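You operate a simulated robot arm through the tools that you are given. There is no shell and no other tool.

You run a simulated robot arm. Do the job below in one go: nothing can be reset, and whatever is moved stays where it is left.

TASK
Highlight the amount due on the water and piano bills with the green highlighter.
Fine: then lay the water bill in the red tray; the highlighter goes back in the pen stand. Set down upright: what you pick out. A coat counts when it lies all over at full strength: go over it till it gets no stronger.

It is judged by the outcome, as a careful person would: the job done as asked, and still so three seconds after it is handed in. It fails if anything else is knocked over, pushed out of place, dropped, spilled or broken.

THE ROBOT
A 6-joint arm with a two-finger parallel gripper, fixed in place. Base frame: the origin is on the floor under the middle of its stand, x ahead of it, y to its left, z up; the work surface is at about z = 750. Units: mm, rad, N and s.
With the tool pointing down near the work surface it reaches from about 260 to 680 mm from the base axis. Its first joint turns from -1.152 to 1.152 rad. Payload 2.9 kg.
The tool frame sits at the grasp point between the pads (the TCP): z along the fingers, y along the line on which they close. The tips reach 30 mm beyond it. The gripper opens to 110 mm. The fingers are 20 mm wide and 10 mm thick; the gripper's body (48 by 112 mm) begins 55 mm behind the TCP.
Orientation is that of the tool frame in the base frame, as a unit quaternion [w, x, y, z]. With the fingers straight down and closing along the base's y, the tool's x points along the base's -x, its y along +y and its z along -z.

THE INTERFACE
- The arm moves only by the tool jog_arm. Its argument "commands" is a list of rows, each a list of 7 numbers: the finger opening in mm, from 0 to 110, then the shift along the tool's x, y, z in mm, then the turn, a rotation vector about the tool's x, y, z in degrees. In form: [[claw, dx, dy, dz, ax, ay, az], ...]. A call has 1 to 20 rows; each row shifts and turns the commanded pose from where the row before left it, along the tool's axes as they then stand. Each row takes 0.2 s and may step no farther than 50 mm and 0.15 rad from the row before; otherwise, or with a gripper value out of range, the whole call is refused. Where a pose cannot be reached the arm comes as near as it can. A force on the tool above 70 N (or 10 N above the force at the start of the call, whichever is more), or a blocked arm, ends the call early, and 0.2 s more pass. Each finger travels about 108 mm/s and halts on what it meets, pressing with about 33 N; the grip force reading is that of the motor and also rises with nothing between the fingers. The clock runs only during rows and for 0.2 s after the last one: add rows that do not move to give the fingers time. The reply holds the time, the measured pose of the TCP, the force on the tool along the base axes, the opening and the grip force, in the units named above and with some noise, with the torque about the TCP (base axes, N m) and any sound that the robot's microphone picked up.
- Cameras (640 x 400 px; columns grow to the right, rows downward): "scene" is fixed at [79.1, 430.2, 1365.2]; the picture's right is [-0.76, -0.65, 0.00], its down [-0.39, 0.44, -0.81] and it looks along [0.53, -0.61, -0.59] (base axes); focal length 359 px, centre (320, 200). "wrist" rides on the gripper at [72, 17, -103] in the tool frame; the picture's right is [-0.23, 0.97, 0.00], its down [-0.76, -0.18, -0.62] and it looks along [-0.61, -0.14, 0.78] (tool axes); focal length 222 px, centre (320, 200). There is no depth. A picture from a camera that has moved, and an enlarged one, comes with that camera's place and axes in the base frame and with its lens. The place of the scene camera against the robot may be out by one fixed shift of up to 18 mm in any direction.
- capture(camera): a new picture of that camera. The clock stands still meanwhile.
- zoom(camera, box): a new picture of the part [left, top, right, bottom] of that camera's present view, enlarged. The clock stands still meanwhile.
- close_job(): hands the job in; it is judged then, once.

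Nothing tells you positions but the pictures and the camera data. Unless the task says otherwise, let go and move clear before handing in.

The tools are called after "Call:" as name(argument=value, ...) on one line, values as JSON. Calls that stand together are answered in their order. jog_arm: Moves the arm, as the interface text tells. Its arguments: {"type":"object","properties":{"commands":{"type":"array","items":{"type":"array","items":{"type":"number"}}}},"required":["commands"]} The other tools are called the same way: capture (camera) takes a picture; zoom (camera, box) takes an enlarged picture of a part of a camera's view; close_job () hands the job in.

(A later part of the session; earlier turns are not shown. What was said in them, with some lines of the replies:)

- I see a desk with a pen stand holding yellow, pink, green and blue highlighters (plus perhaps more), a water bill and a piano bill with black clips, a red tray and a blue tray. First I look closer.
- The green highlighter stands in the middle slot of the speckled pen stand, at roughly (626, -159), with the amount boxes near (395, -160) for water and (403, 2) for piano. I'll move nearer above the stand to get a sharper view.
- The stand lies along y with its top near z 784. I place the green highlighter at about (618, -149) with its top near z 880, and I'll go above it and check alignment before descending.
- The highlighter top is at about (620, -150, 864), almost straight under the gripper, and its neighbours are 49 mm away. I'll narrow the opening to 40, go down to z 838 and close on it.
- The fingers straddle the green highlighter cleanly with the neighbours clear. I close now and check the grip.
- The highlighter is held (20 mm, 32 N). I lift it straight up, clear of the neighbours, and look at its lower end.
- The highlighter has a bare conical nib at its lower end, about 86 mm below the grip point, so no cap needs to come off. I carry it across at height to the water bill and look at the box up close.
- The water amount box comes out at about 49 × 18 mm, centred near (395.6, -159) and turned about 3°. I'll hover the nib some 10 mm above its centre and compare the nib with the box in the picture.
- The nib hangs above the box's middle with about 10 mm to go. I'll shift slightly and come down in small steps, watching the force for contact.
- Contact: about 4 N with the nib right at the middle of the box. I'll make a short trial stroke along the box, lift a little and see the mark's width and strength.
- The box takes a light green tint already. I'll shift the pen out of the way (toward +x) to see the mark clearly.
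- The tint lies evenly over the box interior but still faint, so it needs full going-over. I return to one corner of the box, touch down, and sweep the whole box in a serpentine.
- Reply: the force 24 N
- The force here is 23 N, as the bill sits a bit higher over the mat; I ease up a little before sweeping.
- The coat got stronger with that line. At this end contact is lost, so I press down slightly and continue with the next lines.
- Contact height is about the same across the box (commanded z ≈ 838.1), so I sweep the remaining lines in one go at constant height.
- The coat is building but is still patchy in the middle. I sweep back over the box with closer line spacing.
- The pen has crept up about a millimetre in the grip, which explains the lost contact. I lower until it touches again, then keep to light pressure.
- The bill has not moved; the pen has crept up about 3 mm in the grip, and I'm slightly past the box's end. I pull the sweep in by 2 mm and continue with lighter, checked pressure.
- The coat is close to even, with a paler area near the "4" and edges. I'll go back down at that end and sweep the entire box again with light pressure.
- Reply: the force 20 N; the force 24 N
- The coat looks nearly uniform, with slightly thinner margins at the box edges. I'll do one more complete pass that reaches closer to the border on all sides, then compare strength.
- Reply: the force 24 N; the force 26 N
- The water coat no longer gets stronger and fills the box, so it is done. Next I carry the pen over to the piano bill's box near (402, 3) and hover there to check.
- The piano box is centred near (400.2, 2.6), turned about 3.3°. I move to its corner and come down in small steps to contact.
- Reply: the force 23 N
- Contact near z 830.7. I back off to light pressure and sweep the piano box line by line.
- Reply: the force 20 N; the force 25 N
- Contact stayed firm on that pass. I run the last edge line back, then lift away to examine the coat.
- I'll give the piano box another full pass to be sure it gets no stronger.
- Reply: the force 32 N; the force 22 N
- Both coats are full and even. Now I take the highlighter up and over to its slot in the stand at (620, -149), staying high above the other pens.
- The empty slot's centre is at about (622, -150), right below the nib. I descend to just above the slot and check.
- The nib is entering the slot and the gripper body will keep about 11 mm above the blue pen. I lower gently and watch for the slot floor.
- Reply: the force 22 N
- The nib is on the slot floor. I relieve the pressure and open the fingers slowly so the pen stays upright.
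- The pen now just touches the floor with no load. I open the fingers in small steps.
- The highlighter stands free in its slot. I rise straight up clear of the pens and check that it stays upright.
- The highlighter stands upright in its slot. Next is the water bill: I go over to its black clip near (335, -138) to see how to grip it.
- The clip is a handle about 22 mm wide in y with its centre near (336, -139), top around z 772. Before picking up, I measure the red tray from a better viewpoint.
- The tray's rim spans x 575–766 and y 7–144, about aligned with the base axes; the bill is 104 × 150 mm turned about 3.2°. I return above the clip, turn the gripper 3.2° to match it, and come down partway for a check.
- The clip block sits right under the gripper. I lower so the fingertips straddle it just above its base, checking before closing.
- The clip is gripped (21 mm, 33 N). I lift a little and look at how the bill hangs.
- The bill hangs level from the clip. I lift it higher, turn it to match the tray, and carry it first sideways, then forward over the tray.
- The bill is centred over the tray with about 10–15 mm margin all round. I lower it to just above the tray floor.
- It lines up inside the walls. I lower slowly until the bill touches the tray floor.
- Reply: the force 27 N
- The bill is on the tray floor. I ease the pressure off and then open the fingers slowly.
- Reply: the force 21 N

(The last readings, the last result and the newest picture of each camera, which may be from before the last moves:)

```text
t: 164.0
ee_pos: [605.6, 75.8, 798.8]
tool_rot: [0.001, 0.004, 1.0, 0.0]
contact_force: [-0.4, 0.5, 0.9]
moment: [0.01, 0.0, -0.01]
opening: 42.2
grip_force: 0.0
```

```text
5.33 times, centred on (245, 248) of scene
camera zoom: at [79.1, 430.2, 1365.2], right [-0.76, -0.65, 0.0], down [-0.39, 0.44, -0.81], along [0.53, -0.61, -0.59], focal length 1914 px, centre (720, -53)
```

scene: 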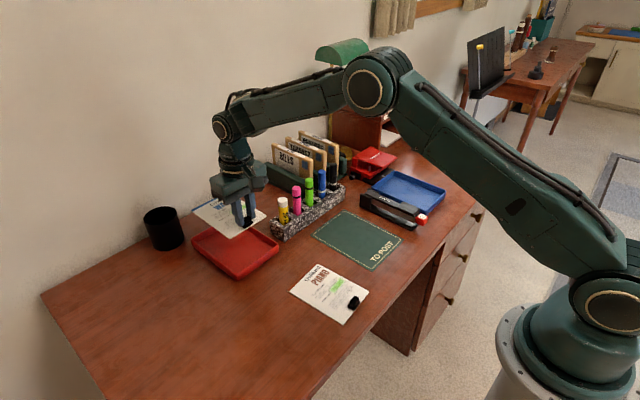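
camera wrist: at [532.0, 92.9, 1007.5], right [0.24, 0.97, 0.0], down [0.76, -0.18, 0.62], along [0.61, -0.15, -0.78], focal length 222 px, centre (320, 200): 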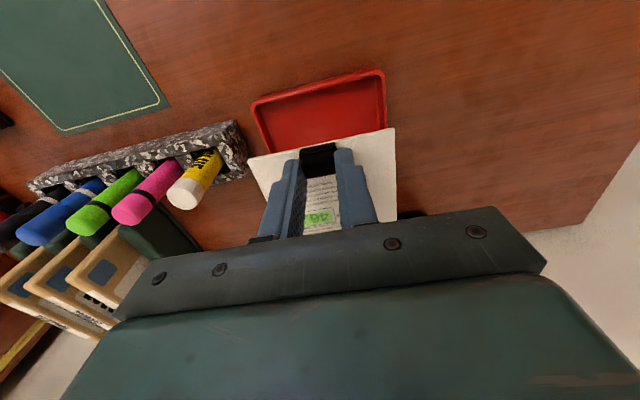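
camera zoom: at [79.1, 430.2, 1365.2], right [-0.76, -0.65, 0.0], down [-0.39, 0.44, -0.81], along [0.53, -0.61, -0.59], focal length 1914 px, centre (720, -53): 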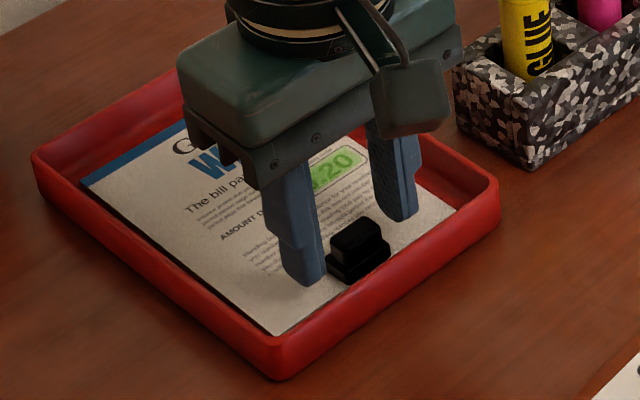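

The bill lies flat in the tray and the fingers are clear of the clip. I rise straight up, back off and inspect everything.

Call:
jog_arm(commands=[[42, 0, 0, -10, 0, 0, 0], [42, 0, 0, -25, 0, 0, 0], [42, 0, 0, -40, 0, 0, 0], [42, 0, 0, -45, 0, 0, 0], [42, 0, 0, -45, 0, 0, 0], [42, 40, 0, -20, 0, 0, 0], [42, 45, 0, 0, 0, 0, 0], [42, 45, 0, 0, 0, 0, 0], [42, 45, 0, 0, 0, 0, 0], [42, 0, 0, 0, 0, 0, 0]])

Call:
capture(camera="scene")

Call:
capture(camera="wrist")

Call:
zoom(camera="scene", box=[180, 180, 300, 290])

Call:
zoom(camera="scene", box=[260, 160, 380, 240])

Call:
zoom(camera="scene", box=[280, 220, 420, 330])

```text
t: 166.2
ee_pos: [427.8, 78.9, 981.1]
tool_rot: [0.0, 0.004, 1.0, 0.0]
contact_force: [0.6, -0.3, 0.4]
moment: [0.01, -0.04, -0.02]
opening: 42.1
grip_force: 0.0
```

```text
taken
```

scene: 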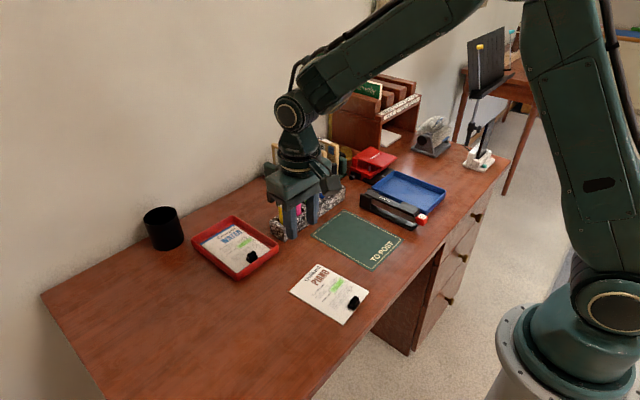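

```text
taken
camera wrist: at [355.2, 96.0, 1084.1], right [0.24, 0.97, 0.0], down [0.76, -0.18, 0.62], along [0.61, -0.15, -0.78], focal length 222 px, centre (320, 200)
```

wrist: 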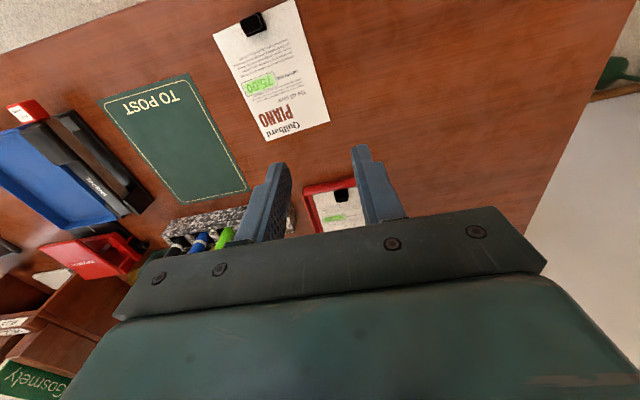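

```text
3.64 times, centred on (240, 235) of scene
camera zoom: at [79.1, 430.2, 1365.2], right [-0.76, -0.65, 0.0], down [-0.39, 0.44, -0.81], along [0.53, -0.61, -0.59], focal length 1305 px, centre (611, 73)
```

zoom: 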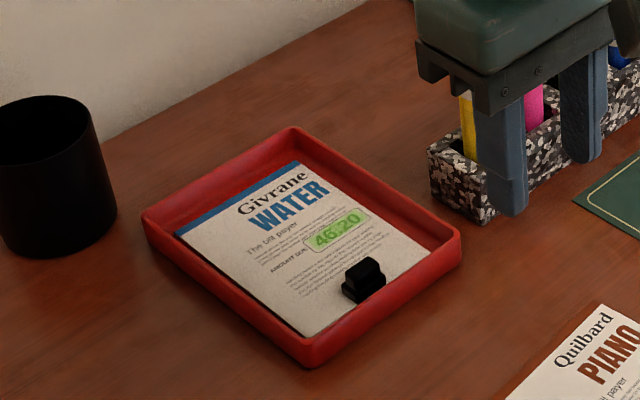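

```text
5.00 times, centred on (320, 200) of scene
camera zoom: at [79.1, 430.2, 1365.2], right [-0.76, -0.65, 0.0], down [-0.39, 0.44, -0.81], along [0.53, -0.61, -0.59], focal length 1794 px, centre (320, 200)
```

zoom: 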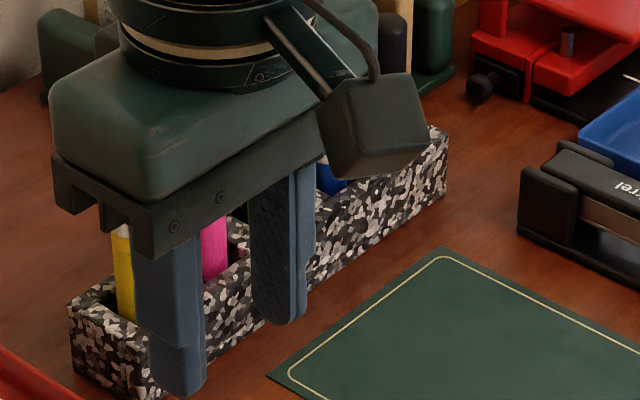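

```text
3.64 times, centred on (350, 275) of scene
camera zoom: at [79.1, 430.2, 1365.2], right [-0.76, -0.65, 0.0], down [-0.39, 0.44, -0.81], along [0.53, -0.61, -0.59], focal length 1305 px, centre (211, -73)
```

zoom: 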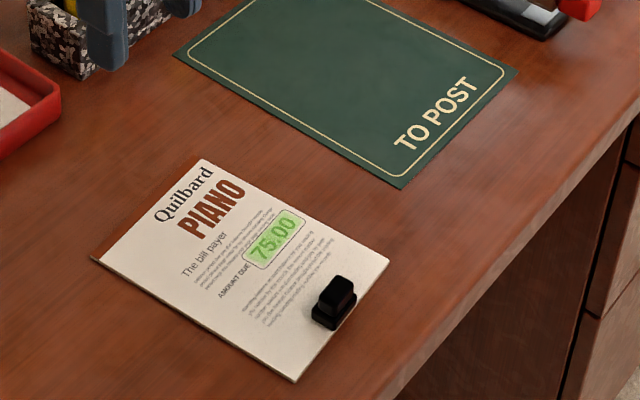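

Everything looks in place. I raise the arm clear and take one last look at the pen stand and tray.

Call:
jog_arm(commands=[[42, 10, 0, -45, 0, 0, 0], [42, 10, 0, -45, 0, 0, 0], [42, 10, 0, -45, 0, 0, 0], [42, 10, 0, -40, 0, 0, 0], [42, 0, 0, 0, 0, 0, 0], [42, 0, 0, 0, 0, 0, 0]])

Call:
zoom(camera="scene", box=[260, 150, 380, 240])

Call:
zoom(camera="scene", box=[180, 200, 300, 290])

Call:
capture(camera="wrist")

```text
t: 167.6
ee_pos: [392.4, 78.6, 1160.1]
tool_rot: [0.0, 0.004, 1.0, 0.0]
contact_force: [0.5, 0.7, 1.2]
moment: [0.01, -0.03, 0.0]
opening: 42.0
grip_force: 0.0
```

```text
4.44 times, centred on (320, 195) of scene
camera zoom: at [79.1, 430.2, 1365.2], right [-0.76, -0.65, 0.0], down [-0.39, 0.44, -0.81], along [0.53, -0.61, -0.59], focal length 1595 px, centre (320, 222)
```

zoom: 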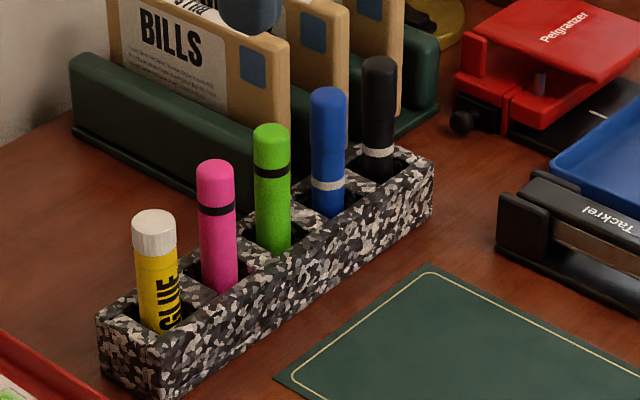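

```text
4.44 times, centred on (240, 245) of scene
camera zoom: at [79.1, 430.2, 1365.2], right [-0.76, -0.65, 0.0], down [-0.39, 0.44, -0.81], along [0.53, -0.61, -0.59], focal length 1595 px, centre (676, 0)
```

zoom: 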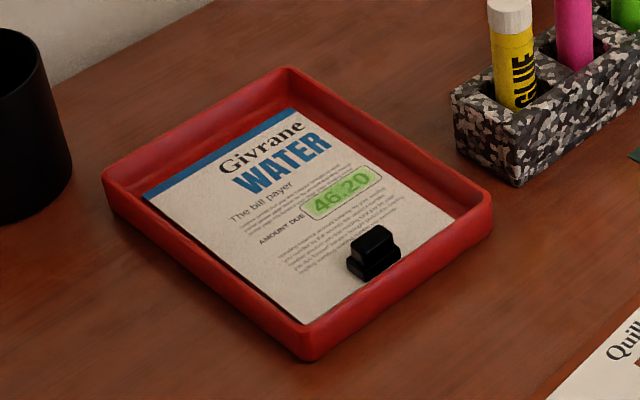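

```text
taken
camera wrist: at [318.4, 96.3, 1262.3], right [0.24, 0.97, 0.0], down [0.76, -0.18, 0.62], along [0.61, -0.15, -0.78], focal length 222 px, centre (320, 200)
```

wrist: 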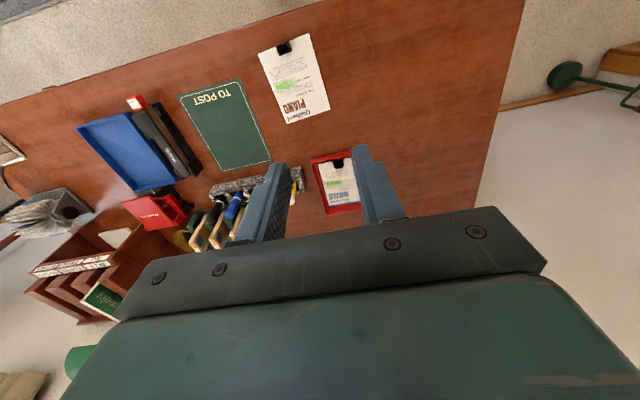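

Both amounts are highlighted, the water bill lies flat in the red tray, and the green highlighter stands upright in the pen stand. Nothing else has moved and the arm is clear, so I hand the job in.

Call:
close_job()

```text
The job is handed in.
```

The amounts due on the water and piano bills are highlighted green, and I've handed the job in. I kept going over each box until the pictures showed it getting no stronger.

The water bill lies flat and face up in the red tray. The green highlighter is back upright in its own slot in the pen stand. In the last pictures the piano bill, the mat, the stand and the other pens were where they started, and the arm was clear of everything.

The highlighter slid up about a centimetre in the gripper while I was colouring. It still reached the paper and went back into its slot without trouble.
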